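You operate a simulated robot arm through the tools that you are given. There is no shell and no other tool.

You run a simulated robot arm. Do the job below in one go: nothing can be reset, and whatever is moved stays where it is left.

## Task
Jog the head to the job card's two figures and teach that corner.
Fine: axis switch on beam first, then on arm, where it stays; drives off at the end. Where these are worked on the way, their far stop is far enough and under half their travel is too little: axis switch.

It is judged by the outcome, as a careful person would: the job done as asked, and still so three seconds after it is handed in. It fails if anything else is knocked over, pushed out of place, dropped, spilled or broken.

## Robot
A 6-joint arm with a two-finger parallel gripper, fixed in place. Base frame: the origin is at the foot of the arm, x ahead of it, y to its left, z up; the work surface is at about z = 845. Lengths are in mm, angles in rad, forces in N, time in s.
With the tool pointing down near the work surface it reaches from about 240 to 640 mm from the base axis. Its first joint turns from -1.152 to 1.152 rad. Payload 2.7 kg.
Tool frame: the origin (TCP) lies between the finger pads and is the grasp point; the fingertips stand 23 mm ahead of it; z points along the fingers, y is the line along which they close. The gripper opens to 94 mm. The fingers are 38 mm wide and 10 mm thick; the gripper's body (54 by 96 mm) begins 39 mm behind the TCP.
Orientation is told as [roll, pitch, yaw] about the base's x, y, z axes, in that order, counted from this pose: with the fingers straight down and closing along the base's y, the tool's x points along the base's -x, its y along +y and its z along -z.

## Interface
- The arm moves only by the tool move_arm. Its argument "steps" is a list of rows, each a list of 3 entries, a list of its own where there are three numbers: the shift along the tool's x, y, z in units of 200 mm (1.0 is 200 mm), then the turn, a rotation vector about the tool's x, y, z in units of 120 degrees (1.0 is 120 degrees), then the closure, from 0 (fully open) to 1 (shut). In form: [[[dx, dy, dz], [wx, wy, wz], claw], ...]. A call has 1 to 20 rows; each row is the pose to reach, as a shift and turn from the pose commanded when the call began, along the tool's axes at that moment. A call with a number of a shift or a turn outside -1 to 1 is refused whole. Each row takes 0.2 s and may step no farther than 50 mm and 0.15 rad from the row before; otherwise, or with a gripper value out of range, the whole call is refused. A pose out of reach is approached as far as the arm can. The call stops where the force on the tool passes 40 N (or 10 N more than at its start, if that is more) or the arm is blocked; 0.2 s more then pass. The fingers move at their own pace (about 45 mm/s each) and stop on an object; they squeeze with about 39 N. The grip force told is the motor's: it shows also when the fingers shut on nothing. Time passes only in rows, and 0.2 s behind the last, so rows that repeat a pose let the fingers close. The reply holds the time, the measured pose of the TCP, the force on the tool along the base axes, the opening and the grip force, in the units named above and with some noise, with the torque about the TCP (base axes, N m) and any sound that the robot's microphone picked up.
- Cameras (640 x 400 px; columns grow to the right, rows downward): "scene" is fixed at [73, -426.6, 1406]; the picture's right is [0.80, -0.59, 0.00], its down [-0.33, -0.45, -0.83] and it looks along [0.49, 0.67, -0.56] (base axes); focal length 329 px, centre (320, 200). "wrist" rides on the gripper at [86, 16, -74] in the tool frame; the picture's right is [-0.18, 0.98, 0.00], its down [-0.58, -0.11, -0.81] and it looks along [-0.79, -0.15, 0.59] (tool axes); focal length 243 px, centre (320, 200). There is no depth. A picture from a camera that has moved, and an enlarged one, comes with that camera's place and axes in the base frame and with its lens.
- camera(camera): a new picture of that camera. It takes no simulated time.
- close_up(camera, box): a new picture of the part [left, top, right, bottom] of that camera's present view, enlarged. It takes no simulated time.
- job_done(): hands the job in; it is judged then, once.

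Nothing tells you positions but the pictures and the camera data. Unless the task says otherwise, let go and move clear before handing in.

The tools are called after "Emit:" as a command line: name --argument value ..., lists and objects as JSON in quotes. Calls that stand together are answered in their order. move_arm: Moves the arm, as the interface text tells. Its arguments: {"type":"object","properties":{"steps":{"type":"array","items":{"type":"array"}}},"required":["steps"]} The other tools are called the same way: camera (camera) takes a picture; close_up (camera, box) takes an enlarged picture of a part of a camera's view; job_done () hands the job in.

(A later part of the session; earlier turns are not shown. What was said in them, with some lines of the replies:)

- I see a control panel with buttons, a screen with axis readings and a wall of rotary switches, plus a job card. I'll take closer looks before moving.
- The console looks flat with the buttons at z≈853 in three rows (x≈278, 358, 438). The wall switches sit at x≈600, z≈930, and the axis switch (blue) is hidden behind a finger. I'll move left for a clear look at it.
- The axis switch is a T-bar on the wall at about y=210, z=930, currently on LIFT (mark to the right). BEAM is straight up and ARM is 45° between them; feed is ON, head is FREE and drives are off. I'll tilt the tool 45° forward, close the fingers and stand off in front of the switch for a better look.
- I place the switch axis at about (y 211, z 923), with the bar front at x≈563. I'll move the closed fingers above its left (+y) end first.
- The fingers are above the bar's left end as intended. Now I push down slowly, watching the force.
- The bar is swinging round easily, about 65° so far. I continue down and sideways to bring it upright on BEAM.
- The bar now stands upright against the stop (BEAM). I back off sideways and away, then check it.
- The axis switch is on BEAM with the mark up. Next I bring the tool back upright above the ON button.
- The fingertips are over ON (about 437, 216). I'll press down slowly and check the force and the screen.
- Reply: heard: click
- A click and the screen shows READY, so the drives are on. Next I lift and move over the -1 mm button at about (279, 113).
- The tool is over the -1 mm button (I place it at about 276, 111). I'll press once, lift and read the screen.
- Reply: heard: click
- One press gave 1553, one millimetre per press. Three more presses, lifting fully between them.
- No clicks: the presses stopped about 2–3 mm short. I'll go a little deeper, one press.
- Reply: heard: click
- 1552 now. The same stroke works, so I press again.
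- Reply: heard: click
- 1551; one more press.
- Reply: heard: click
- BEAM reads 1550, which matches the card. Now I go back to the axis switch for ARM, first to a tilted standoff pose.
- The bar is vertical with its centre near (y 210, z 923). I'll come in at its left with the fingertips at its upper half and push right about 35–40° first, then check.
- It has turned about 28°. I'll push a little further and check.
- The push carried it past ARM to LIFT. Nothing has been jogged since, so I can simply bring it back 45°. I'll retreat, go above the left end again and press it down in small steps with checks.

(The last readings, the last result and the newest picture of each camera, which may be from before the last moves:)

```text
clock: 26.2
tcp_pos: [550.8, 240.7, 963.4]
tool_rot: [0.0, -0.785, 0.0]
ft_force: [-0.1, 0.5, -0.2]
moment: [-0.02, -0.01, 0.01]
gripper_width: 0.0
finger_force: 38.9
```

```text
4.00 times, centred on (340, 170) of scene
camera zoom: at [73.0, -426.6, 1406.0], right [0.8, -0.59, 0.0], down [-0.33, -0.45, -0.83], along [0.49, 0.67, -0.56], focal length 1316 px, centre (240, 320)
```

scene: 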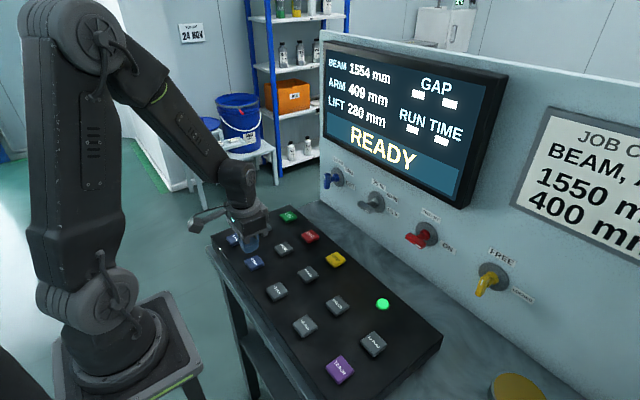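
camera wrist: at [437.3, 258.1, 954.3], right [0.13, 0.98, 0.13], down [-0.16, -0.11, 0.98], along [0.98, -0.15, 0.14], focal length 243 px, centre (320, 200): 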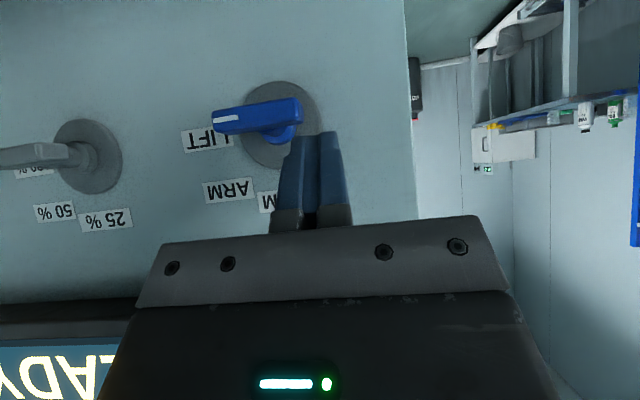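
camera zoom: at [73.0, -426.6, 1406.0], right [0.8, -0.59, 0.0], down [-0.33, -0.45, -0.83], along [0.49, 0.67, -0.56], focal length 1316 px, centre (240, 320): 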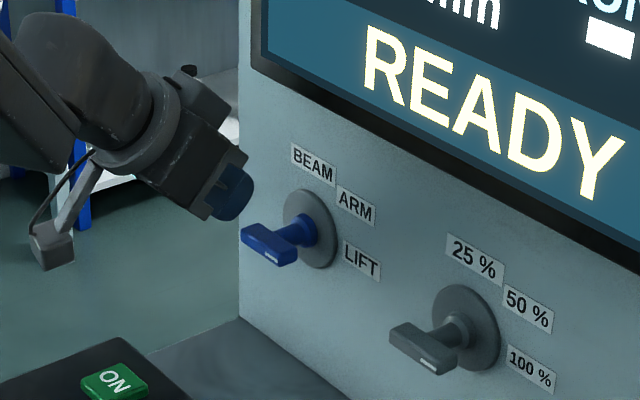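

Emit:
move_arm --steps '[[[0.02, -0.028, 0.02], [0, 0, 0], 1], [[0.05, -0.028, 0.05], [0, 0, 0], 1], [[0.065, -0.028, 0.065], [0, 0, 0], 1], [[0.078, -0.028, 0.078], [0, 0, 0], 1], [[0.078, -0.028, 0.078], [0, 0, 0], 1]]'

Emit:
close_up --camera "wrist" --box '[200, 70, 360, 230]'

Emit:
close_up --camera "scene" --box '[280, 120, 400, 220]'

```text
clock: 27.4
tcp_pos: [551.5, 233.6, 939.7]
tool_rot: [0.001, -0.786, 0.001]
ft_force: [0.0, -1.1, 0.6]
moment: [-0.02, 0.03, 0.03]
gripper_width: 0.0
finger_force: 39.4
```

```text
2.50 times, centred on (280, 150) of wrist
camera zoom: at [437.3, 251.2, 932.0], right [0.13, 0.98, 0.13], down [-0.16, -0.11, 0.98], along [0.98, -0.15, 0.14], focal length 606 px, centre (420, 325)
```

zoom: 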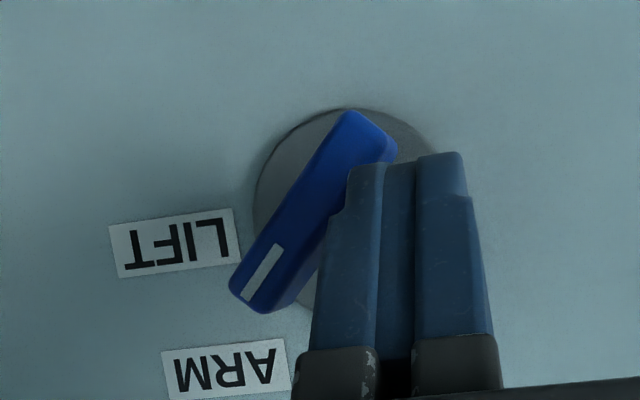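

```text
4.00 times, centred on (340, 170) of scene
camera zoom: at [73.0, -426.6, 1406.0], right [0.8, -0.59, 0.0], down [-0.33, -0.45, -0.83], along [0.49, 0.67, -0.56], focal length 1316 px, centre (240, 320)
```

zoom: 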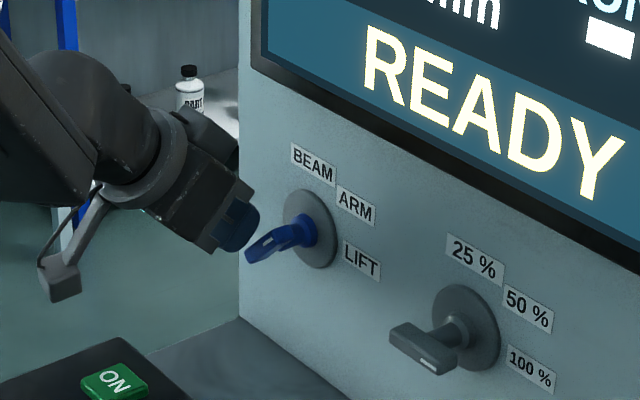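

The bar now points at ARM, about 45°, with no force on the tool. I retreat up and left, then check it.

Emit:
move_arm --steps '[[[0, 0.03, -0.05], [0, 0, 0], 1], [[0, 0.06, -0.15], [0, 0, 0], 1], [[0, 0.06, -0.35], [0, 0, 0], 1], [[0, 0.06, -0.5], [0, 0, 0], 1], [[0, 0.06, -0.5], [0, 0, 0], 1]]'

Emit:
close_up --camera "wrist" --box '[200, 40, 360, 160]'

Emit:
close_up --camera "scene" --box '[280, 120, 400, 220]'

Emit:
camera --camera "scene"

```text
clock: 28.6
tcp_pos: [482.3, 246.0, 1012.2]
tool_rot: [0.002, -0.785, 0.0]
ft_force: [-0.1, -0.9, 0.1]
moment: [-0.04, 0.0, -0.03]
gripper_width: 0.3
finger_force: 38.9
```

```text
3.33 times, centred on (280, 100) of wrist
camera zoom: at [367.4, 262.5, 1003.4], right [0.13, 0.98, 0.13], down [-0.16, -0.11, 0.98], along [0.98, -0.15, 0.14], focal length 809 px, centre (453, 533)
```

zoom: 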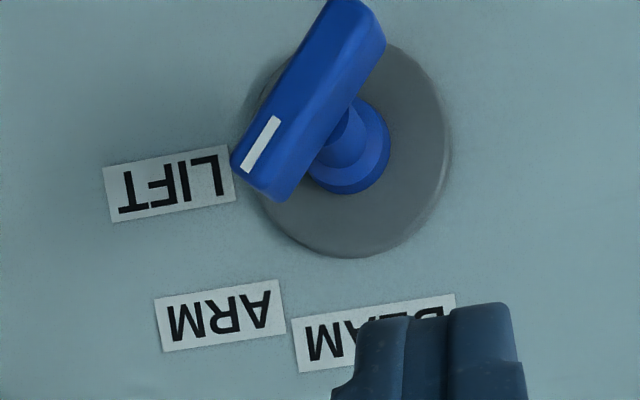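

```text
4.00 times, centred on (340, 170) of scene
camera zoom: at [73.0, -426.6, 1406.0], right [0.8, -0.59, 0.0], down [-0.33, -0.45, -0.83], along [0.49, 0.67, -0.56], focal length 1316 px, centre (240, 320)
```

zoom: 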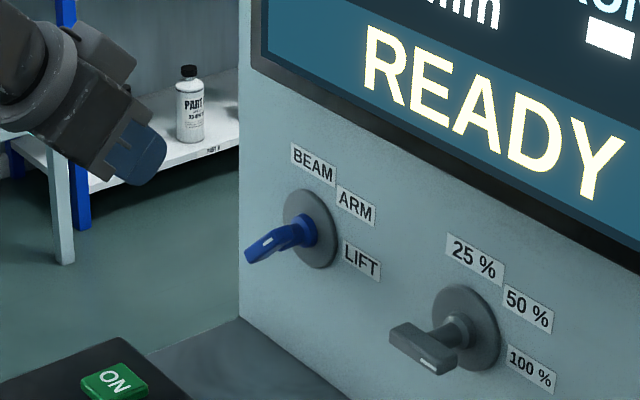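

```text
taken
```

scene: 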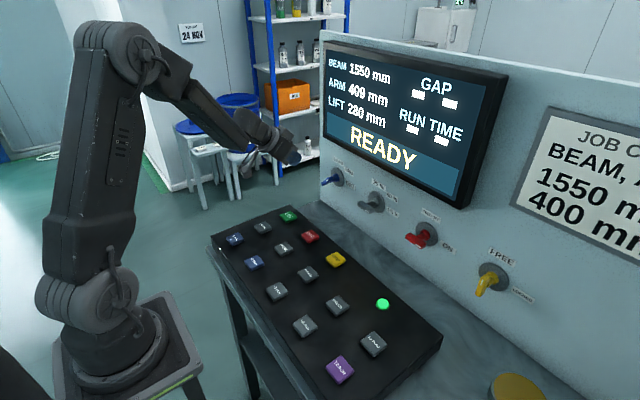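

The axis switch is on ARM and BEAM holds at 1550. Next I head to the -5 mm button for one press.

Emit:
move_arm --steps '[[[0.12, -0.02, -0.04], [0, 0.0625, 0], 1], [[0.26, -0.04, -0.09], [0, 0.125, 0], 1], [[0.41, -0.07, -0.14], [0, 0.1875, 0], 1], [[0.56, -0.09, -0.19], [0, 0.25, 0], 1], [[0.71, -0.11, -0.24], [0, 0.3125, 0], 1], [[0.8626, -0.13, -0.283], [0, 0.375, 0], 1], [[0.8626, -0.13, -0.283], [0, 0.375, 0], 1]]'

Emit:
camera --camera "wrist"

```text
clock: 30.2
tcp_pos: [318.5, 220.5, 929.9]
tool_rot: [0.0, 0.0, 0.0]
ft_force: [0.3, -0.5, -1.4]
moment: [0.02, -0.02, -0.03]
gripper_width: 0.0
finger_force: 39.2
```

```text
taken
camera wrist: at [231.9, 237.4, 1004.1], right [0.18, 0.98, 0.0], down [0.58, -0.11, 0.81], along [0.79, -0.15, -0.59], focal length 243 px, centre (320, 200)
```

wrist: 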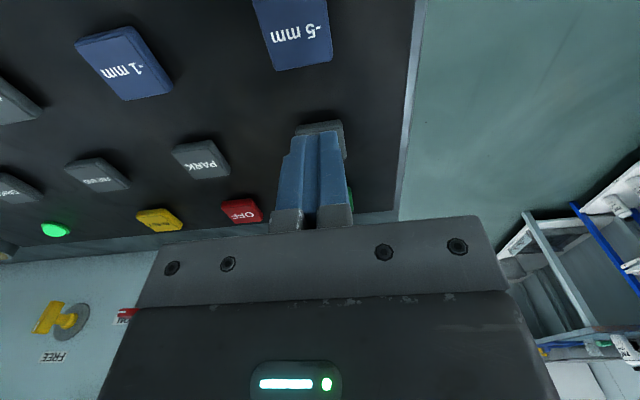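

Emit:
move_arm --steps '[[[0.1, -0.015, 0], [0, 0, 0], 1], [[0.2025, -0.027, 0.05], [0, 0, 0], 1], [[0.2025, -0.027, 0.175], [0, 0, 0], 1], [[0.2025, -0.027, 0.175], [0, 0, 0], 1]]'

Emit:
camera --camera "wrist"

```text
clock: 31.2
tcp_pos: [278.0, 213.9, 893.0]
tool_rot: [0.0, -0.001, 0.0]
ft_force: [-0.3, 1.0, 0.7]
moment: [-0.02, 0.02, 0.05]
gripper_width: 0.0
finger_force: 38.6
```

```text
taken
camera wrist: at [191.2, 231.2, 968.8], right [0.18, 0.98, 0.0], down [0.58, -0.11, 0.81], along [0.79, -0.15, -0.59], focal length 243 px, centre (320, 200)
```

wrist: 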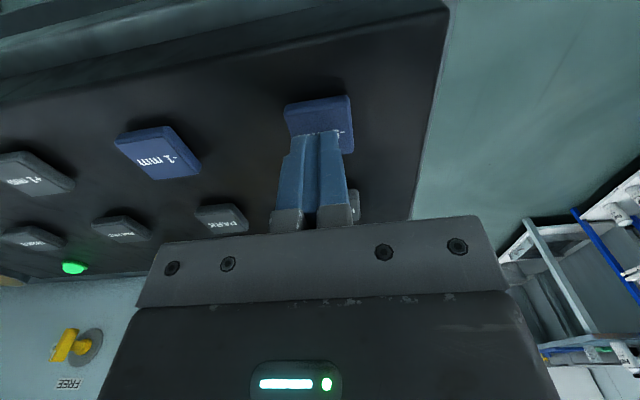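

Over -5 mm; one press.

Emit:
move_arm --steps '[[[0, 0, 0.08], [0, 0, 0], 1], [[0, 0, 0.092], [0, 0, 0], 1], [[0, 0, 0.1], [0, 0, 0], 1], [[0, 0, 0.107], [0, 0, 0], 1], [[0, 0, 0], [0, 0, 0], 1], [[0, 0, 0], [0, 0, 0], 1]]'

Emit:
close_up --camera "scene" --box '[320, 40, 510, 210]'

```text
clock: 32.6
tcp_pos: [278.8, 215.4, 895.7]
tool_rot: [0.001, 0.0, 0.0]
ft_force: [1.0, -0.3, -0.6]
moment: [0.02, 0.01, -0.01]
gripper_width: 0.0
finger_force: 38.6
heard: click
```

```text
2.35 times, centred on (415, 125) of scene
camera zoom: at [73.0, -426.6, 1406.0], right [0.8, -0.59, 0.0], down [-0.33, -0.45, -0.83], along [0.49, 0.67, -0.56], focal length 774 px, centre (96, 376)
```

zoom: 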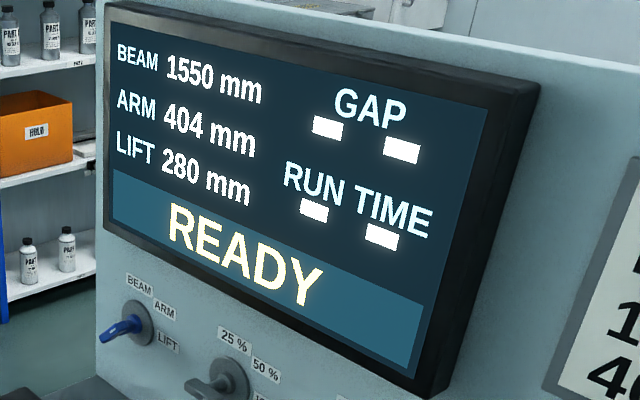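

ARM reads 404. Now to -1 mm for four presses, the first one here.

Emit:
move_arm --steps '[[[0, 0, -0.1], [0, 0, 0], 1], [[0, -0.17, -0.1], [0, 0, 0], 1], [[0, -0.34, -0.1], [0, 0, 0], 1], [[0, -0.515, -0.1], [0, 0, 0], 1], [[0, -0.515, 0], [0, 0, 0], 1], [[0, -0.515, 0], [0, 0, 0], 1], [[0, -0.515, 0.08], [0, 0, 0], 1], [[0, -0.515, 0.092], [0, 0, 0], 1], [[0, -0.515, 0.1], [0, 0, 0], 1], [[0, -0.515, 0.108], [0, 0, 0], 1], [[0, -0.515, 0], [0, 0, 0], 1], [[0, -0.515, 0], [0, 0, 0], 1]]'

Emit:
close_up --camera "scene" --box '[320, 40, 510, 210]'

```text
clock: 35.2
tcp_pos: [278.4, 112.4, 894.1]
tool_rot: [0.001, 0.001, 0.0]
ft_force: [-0.1, 0.0, 0.3]
moment: [0.0, -0.01, 0.03]
gripper_width: 0.0
finger_force: 39.2
heard: click
```

```text
2.35 times, centred on (415, 125) of scene
camera zoom: at [73.0, -426.6, 1406.0], right [0.8, -0.59, 0.0], down [-0.33, -0.45, -0.83], along [0.49, 0.67, -0.56], focal length 774 px, centre (96, 376)
```

zoom: 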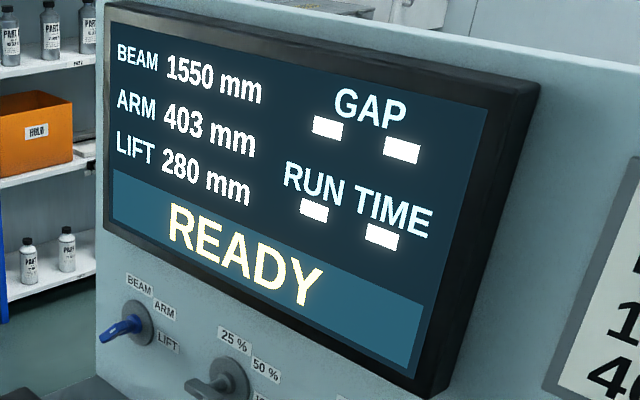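

ARM 403; two more presses with full lifts in between, then I read the screen again.

Emit:
move_arm --steps '[[[0, 0, 0.08], [0, 0, 0], 1], [[0, 0, 0.092], [0, 0, 0], 1], [[0, 0, 0.1], [0, 0, 0], 1], [[0, 0, 0.108], [0, 0, 0], 1], [[0, 0, 0], [0, 0, 0], 1], [[0, 0, 0], [0, 0, 0], 1], [[0, 0, 0.08], [0, 0, 0], 1], [[0, 0, 0.092], [0, 0, 0], 1], [[0, 0, 0.1], [0, 0, 0], 1], [[0, 0, 0.108], [0, 0, 0], 1], [[0, 0, 0], [0, 0, 0], 1], [[0, 0, 0], [0, 0, 0], 1]]'

Emit:
close_up --camera "scene" --box '[320, 40, 510, 210]'

```text
clock: 37.8
tcp_pos: [278.1, 112.4, 895.8]
tool_rot: [0.0, -0.001, -0.002]
ft_force: [0.0, 0.0, -0.2]
moment: [-0.01, 0.0, 0.01]
gripper_width: 0.0
finger_force: 39.7
heard: click, click
```

```text
2.35 times, centred on (415, 125) of scene
camera zoom: at [73.0, -426.6, 1406.0], right [0.8, -0.59, 0.0], down [-0.33, -0.45, -0.83], along [0.49, 0.67, -0.56], focal length 774 px, centre (96, 376)
```

zoom: 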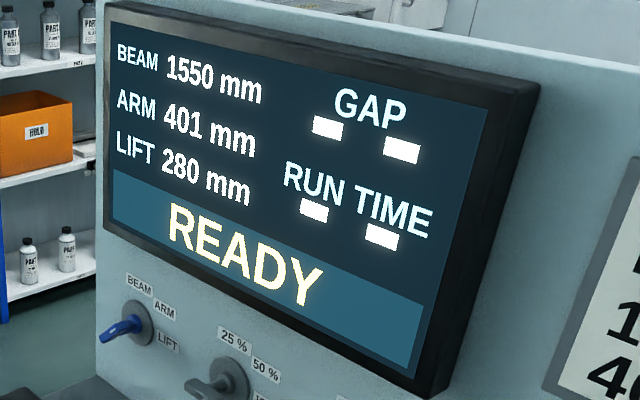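

ARM 401; one last press.

Emit:
move_arm --steps '[[[0, 0, 0.08], [0, 0, 0], 1], [[0, 0, 0.092], [0, 0, 0], 1], [[0, 0, 0.1], [0, 0, 0], 1], [[0, 0, 0.108], [0, 0, 0], 1], [[0, 0, 0], [0, 0, 0], 1], [[0, 0, -0.1], [0, 0, 0], 1], [[0, 0, -0.1], [0, 0, 0], 1]]'

Emit:
close_up --camera "scene" --box '[320, 40, 510, 210]'

```text
clock: 39.4
tcp_pos: [277.5, 111.7, 915.6]
tool_rot: [0.001, 0.0, 0.0]
ft_force: [0.3, -0.5, 0.1]
moment: [0.0, -0.02, 0.01]
gripper_width: 0.0
finger_force: 39.0
heard: click
```

```text
2.35 times, centred on (415, 125) of scene
camera zoom: at [73.0, -426.6, 1406.0], right [0.8, -0.59, 0.0], down [-0.33, -0.45, -0.83], along [0.49, 0.67, -0.56], focal length 774 px, centre (96, 376)
```

zoom: 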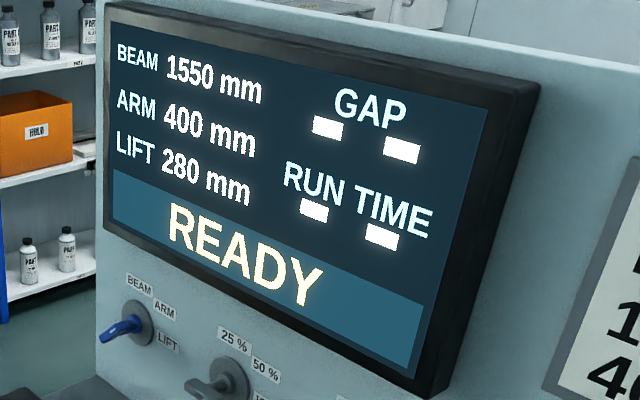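

BEAM 1550 and ARM 400, both matching the card. Now to TEACH at about (278, -202), staying well above the keys.

Emit:
move_arm --steps '[[[0, -0.22, -0.1], [0, 0, 0], 1], [[0, -0.44, -0.1], [0, 0, 0], 1], [[0, -0.66, -0.1], [0, 0, 0], 1], [[0, -0.88, -0.1], [0, 0, 0], 1]]'

Emit:
move_arm --steps '[[[0, -0.22, 0], [0, 0, 0], 1], [[0, -0.44, 0], [0, 0, 0], 1], [[0, -0.66, 0], [0, 0, 0], 1], [[0, -0.68, 0], [0, 0, 0], 1]]'

Emit:
camera --camera "wrist"

Emit:
camera --camera "scene"

```text
clock: 40.4
tcp_pos: [279.6, -65.0, 936.8]
tool_rot: [0.0, 0.0, 0.0]
ft_force: [-0.3, 0.3, -0.2]
moment: [-0.02, -0.02, 0.01]
gripper_width: 0.0
finger_force: 38.6
```

```text
clock: 41.4
tcp_pos: [278.2, -200.2, 935.9]
tool_rot: [-0.002, -0.001, 0.001]
ft_force: [-0.1, -0.8, -0.4]
moment: [0.04, 0.03, 0.01]
gripper_width: 0.0
finger_force: 38.8
```

```text
taken
camera wrist: at [191.8, -183.7, 1009.1], right [0.18, 0.98, 0.0], down [0.58, -0.11, 0.81], along [0.79, -0.15, -0.59], focal length 243 px, centre (320, 200)
```

wrist: 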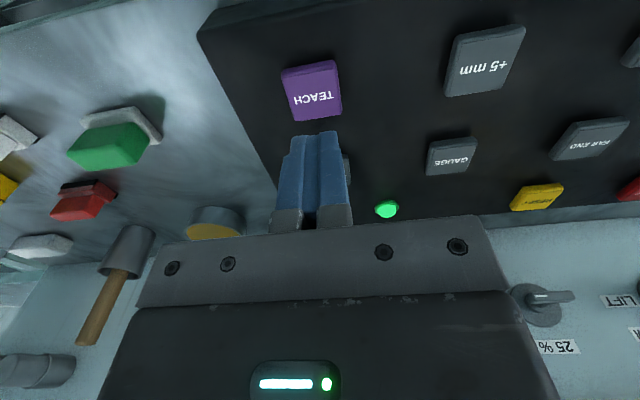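

```text
taken
```

scene: 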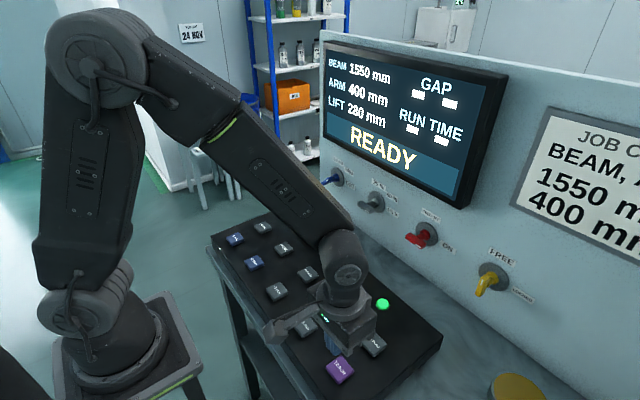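

TEACH is just beneath the tips. I press once.

Emit:
move_arm --steps '[[[0, -0.012, 0.1], [0, 0, 0], 1], [[0, -0.012, 0.203], [0, 0, 0], 1], [[0, -0.012, 0.203], [0, 0, 0], 1], [[0, -0.012, 0.28], [0, 0, 0], 1], [[0, -0.012, 0.293], [0, 0, 0], 1], [[0, -0.012, 0.302], [0, 0, 0], 1], [[0, -0.012, 0.31], [0, 0, 0], 1], [[0, -0.012, 0.203], [0, 0, 0], 1], [[0, -0.012, 0.1], [0, 0, 0], 1]]'

Emit:
camera --camera "scene"

Emit:
close_up --camera "scene" --box '[320, 40, 510, 210]'

```text
clock: 43.4
tcp_pos: [279.9, -202.6, 916.3]
tool_rot: [0.0, 0.0, 0.0]
ft_force: [-0.2, 0.1, -0.1]
moment: [-0.02, 0.06, 0.03]
gripper_width: 0.0
finger_force: 38.7
heard: click
```

```text
taken
```

scene: 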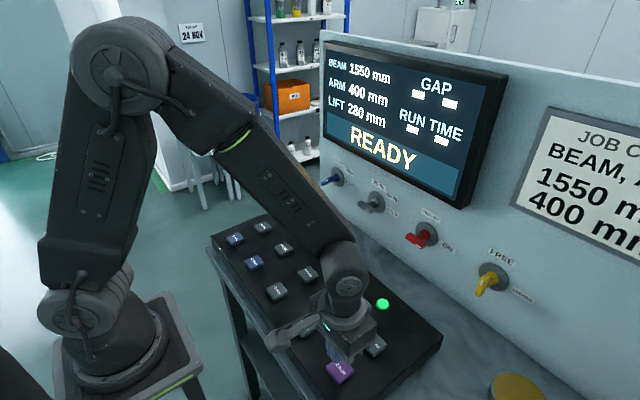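

```text
2.35 times, centred on (415, 125) of scene
camera zoom: at [73.0, -426.6, 1406.0], right [0.8, -0.59, 0.0], down [-0.33, -0.45, -0.83], along [0.49, 0.67, -0.56], focal length 774 px, centre (96, 376)
```

zoom: 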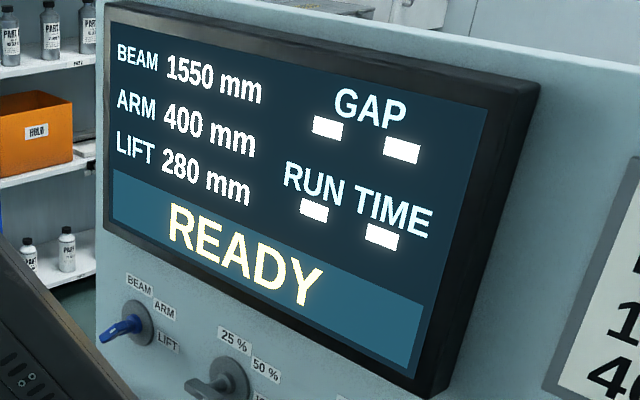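

A click was heard at TEACH, with the screen still at READY with the right figures. I'll lift, let a moment pass and look again.

Emit:
move_arm --steps '[[[0, 0, -0.1], [0, 0, 0], 1], [[0, 0, -0.1], [0, 0, 0], 1], [[0, 0, -0.1], [0, 0, 0], 1], [[0, 0, -0.1], [0, 0, 0], 1]]'

Emit:
close_up --camera "scene" --box '[320, 40, 510, 210]'

Emit:
camera --camera "wrist"

```text
clock: 44.4
tcp_pos: [280.3, -200.5, 936.2]
tool_rot: [0.001, 0.001, 0.0]
ft_force: [-0.5, 0.4, 0.0]
moment: [-0.02, 0.03, -0.01]
gripper_width: 0.2
finger_force: 39.3
```

```text
2.35 times, centred on (415, 125) of scene
camera zoom: at [73.0, -426.6, 1406.0], right [0.8, -0.59, 0.0], down [-0.33, -0.45, -0.83], along [0.49, 0.67, -0.56], focal length 774 px, centre (96, 376)
```

zoom: 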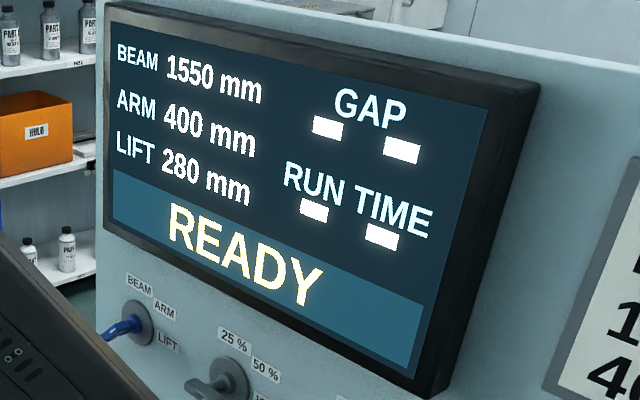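

```text
taken
camera wrist: at [192.8, -185.3, 1009.4], right [0.18, 0.98, 0.0], down [0.58, -0.11, 0.81], along [0.79, -0.15, -0.59], focal length 243 px, centre (320, 200)
```

wrist: 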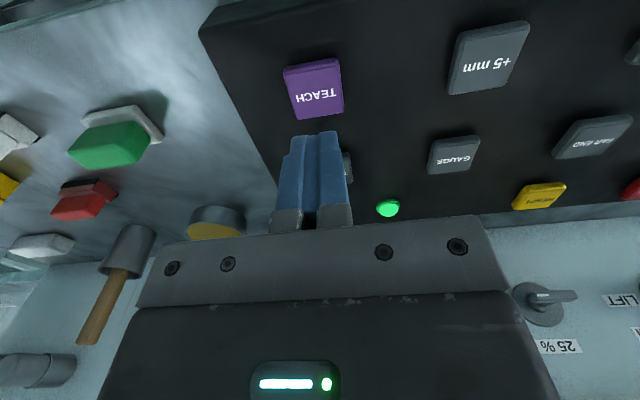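

The screen shows no separate teach mark, but TEACH clicked just like every working key. I go on to OFF at about (438, 111), travelling high.

Emit:
move_arm --steps '[[[-0.1, 0.195, 0], [0, 0, 0], 1], [[-0.2, 0.39, 0], [0, 0, 0], 1], [[-0.3, 0.585, 0], [0, 0, 0], 1], [[-0.395, 0.78, 0], [0, 0, 0], 1]]'

Emit:
move_arm --steps '[[[-0.1, 0.195, 0], [0, 0, 0], 1], [[-0.2, 0.39, 0], [0, 0, 0], 1], [[-0.3, 0.585, 0], [0, 0, 0], 1], [[-0.39, 0.78, 0], [0, 0, 0], 1], [[-0.39, 0.78, 0], [0, 0, 0], 1]]'

Emit:
camera --camera "wrist"

```text
clock: 45.4
tcp_pos: [359.2, -45.8, 935.5]
tool_rot: [0.001, -0.002, 0.001]
ft_force: [0.5, -0.8, -0.1]
moment: [-0.01, -0.02, -0.02]
gripper_width: 0.2
finger_force: 38.9
```

```text
clock: 46.6
tcp_pos: [433.8, 107.5, 936.0]
tool_rot: [0.0, 0.0, -0.001]
ft_force: [0.0, 0.5, 0.8]
moment: [0.02, 0.03, 0.02]
gripper_width: 0.0
finger_force: 39.2
```

```text
taken
camera wrist: at [347.4, 124.1, 1009.4], right [0.18, 0.98, 0.0], down [0.58, -0.11, 0.81], along [0.79, -0.15, -0.59], focal length 243 px, centre (320, 200)
```

wrist: 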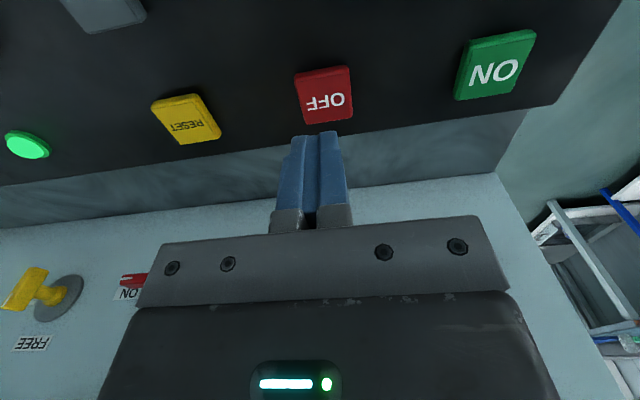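

Over OFF now; a small shift to centre and one press.

Emit:
move_arm --steps '[[[-0.01, 0.016, 0.1], [0, 0, 0], 1], [[-0.01, 0.016, 0.203], [0, 0, 0], 1], [[-0.01, 0.016, 0.203], [0, 0, 0], 1], [[-0.01, 0.016, 0.28], [0, 0, 0], 1], [[-0.01, 0.016, 0.293], [0, 0, 0], 1], [[-0.01, 0.016, 0.302], [0, 0, 0], 1], [[-0.01, 0.016, 0.311], [0, 0, 0], 1], [[-0.01, 0.016, 0.203], [0, 0, 0], 1], [[-0.01, 0.016, 0], [0, 0, 0], 1], [[0.1, 0.016, -0.2], [0, 0, 0], 1], [[0.2, 0.016, -0.4], [0, 0, 0], 1], [[0.2, 0.016, -0.4], [0, 0, 0], 1]]'

Emit:
camera --camera "scene"

Emit:
close_up --camera "scene" --box '[320, 40, 510, 210]'

Emit:
close_up --camera "scene" --box '[310, 150, 410, 220]'

```text
clock: 49.2
tcp_pos: [396.0, 113.6, 1017.2]
tool_rot: [-0.001, 0.002, -0.001]
ft_force: [-0.1, 0.4, -0.5]
moment: [0.0, 0.02, 0.01]
gripper_width: 0.0
finger_force: 38.9
heard: click
```

```text
taken
```

scene: 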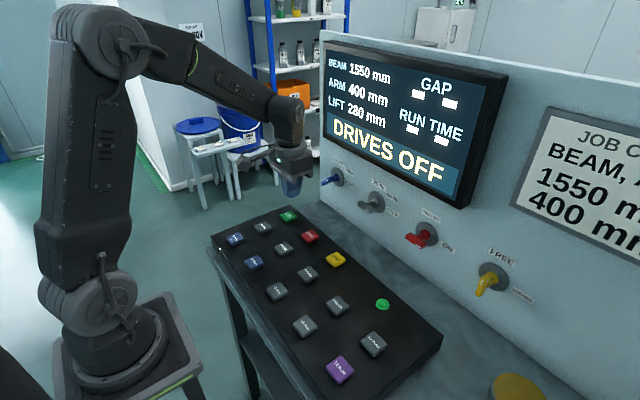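

```text
2.35 times, centred on (415, 125) of scene
camera zoom: at [73.0, -426.6, 1406.0], right [0.8, -0.59, 0.0], down [-0.33, -0.45, -0.83], along [0.49, 0.67, -0.56], focal length 774 px, centre (96, 376)
```

zoom: 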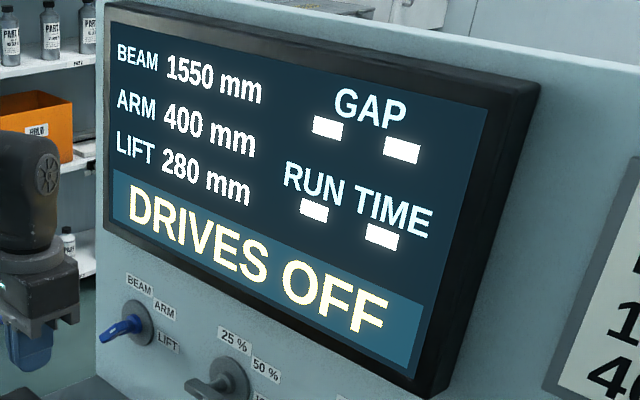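

```text
5.71 times, centred on (360, 185) of scene
camera zoom: at [73.0, -426.6, 1406.0], right [0.8, -0.59, 0.0], down [-0.33, -0.45, -0.83], along [0.49, 0.67, -0.56], focal length 1880 px, centre (91, 286)
```

zoom: 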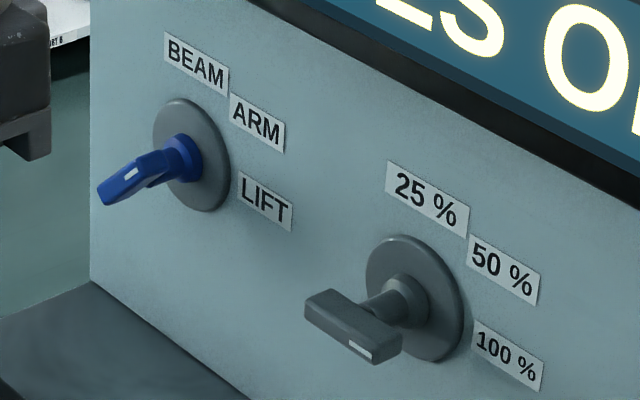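

The screen shows BEAM 1550, ARM 400 and DRIVES OFF. The axis switch rests on ARM, nothing else has moved, and the arm is clear. I hand the job in.

Emit:
job_done

```text
The job is handed in.
```

The job is handed in. The head reads BEAM 1550 mm and ARM 400 mm, as on the job card; LIFT is unchanged at 280 mm.

- **Teach:** I pressed TEACH once at those figures and heard it click. The screen showed no separate confirmation, so the click is the only sign that the corner was taught.
- **Axis switch:** I set it to BEAM and jogged that axis first. On the way to ARM my push carried it past to LIFT, so I brought it back. Nothing was pressed while it was on LIFT. It now rests on ARM.
- **Drives:** they are off, and the screen shows DRIVES OFF.

In the last pictures nothing else on the console or wall had moved. The arm is clear.
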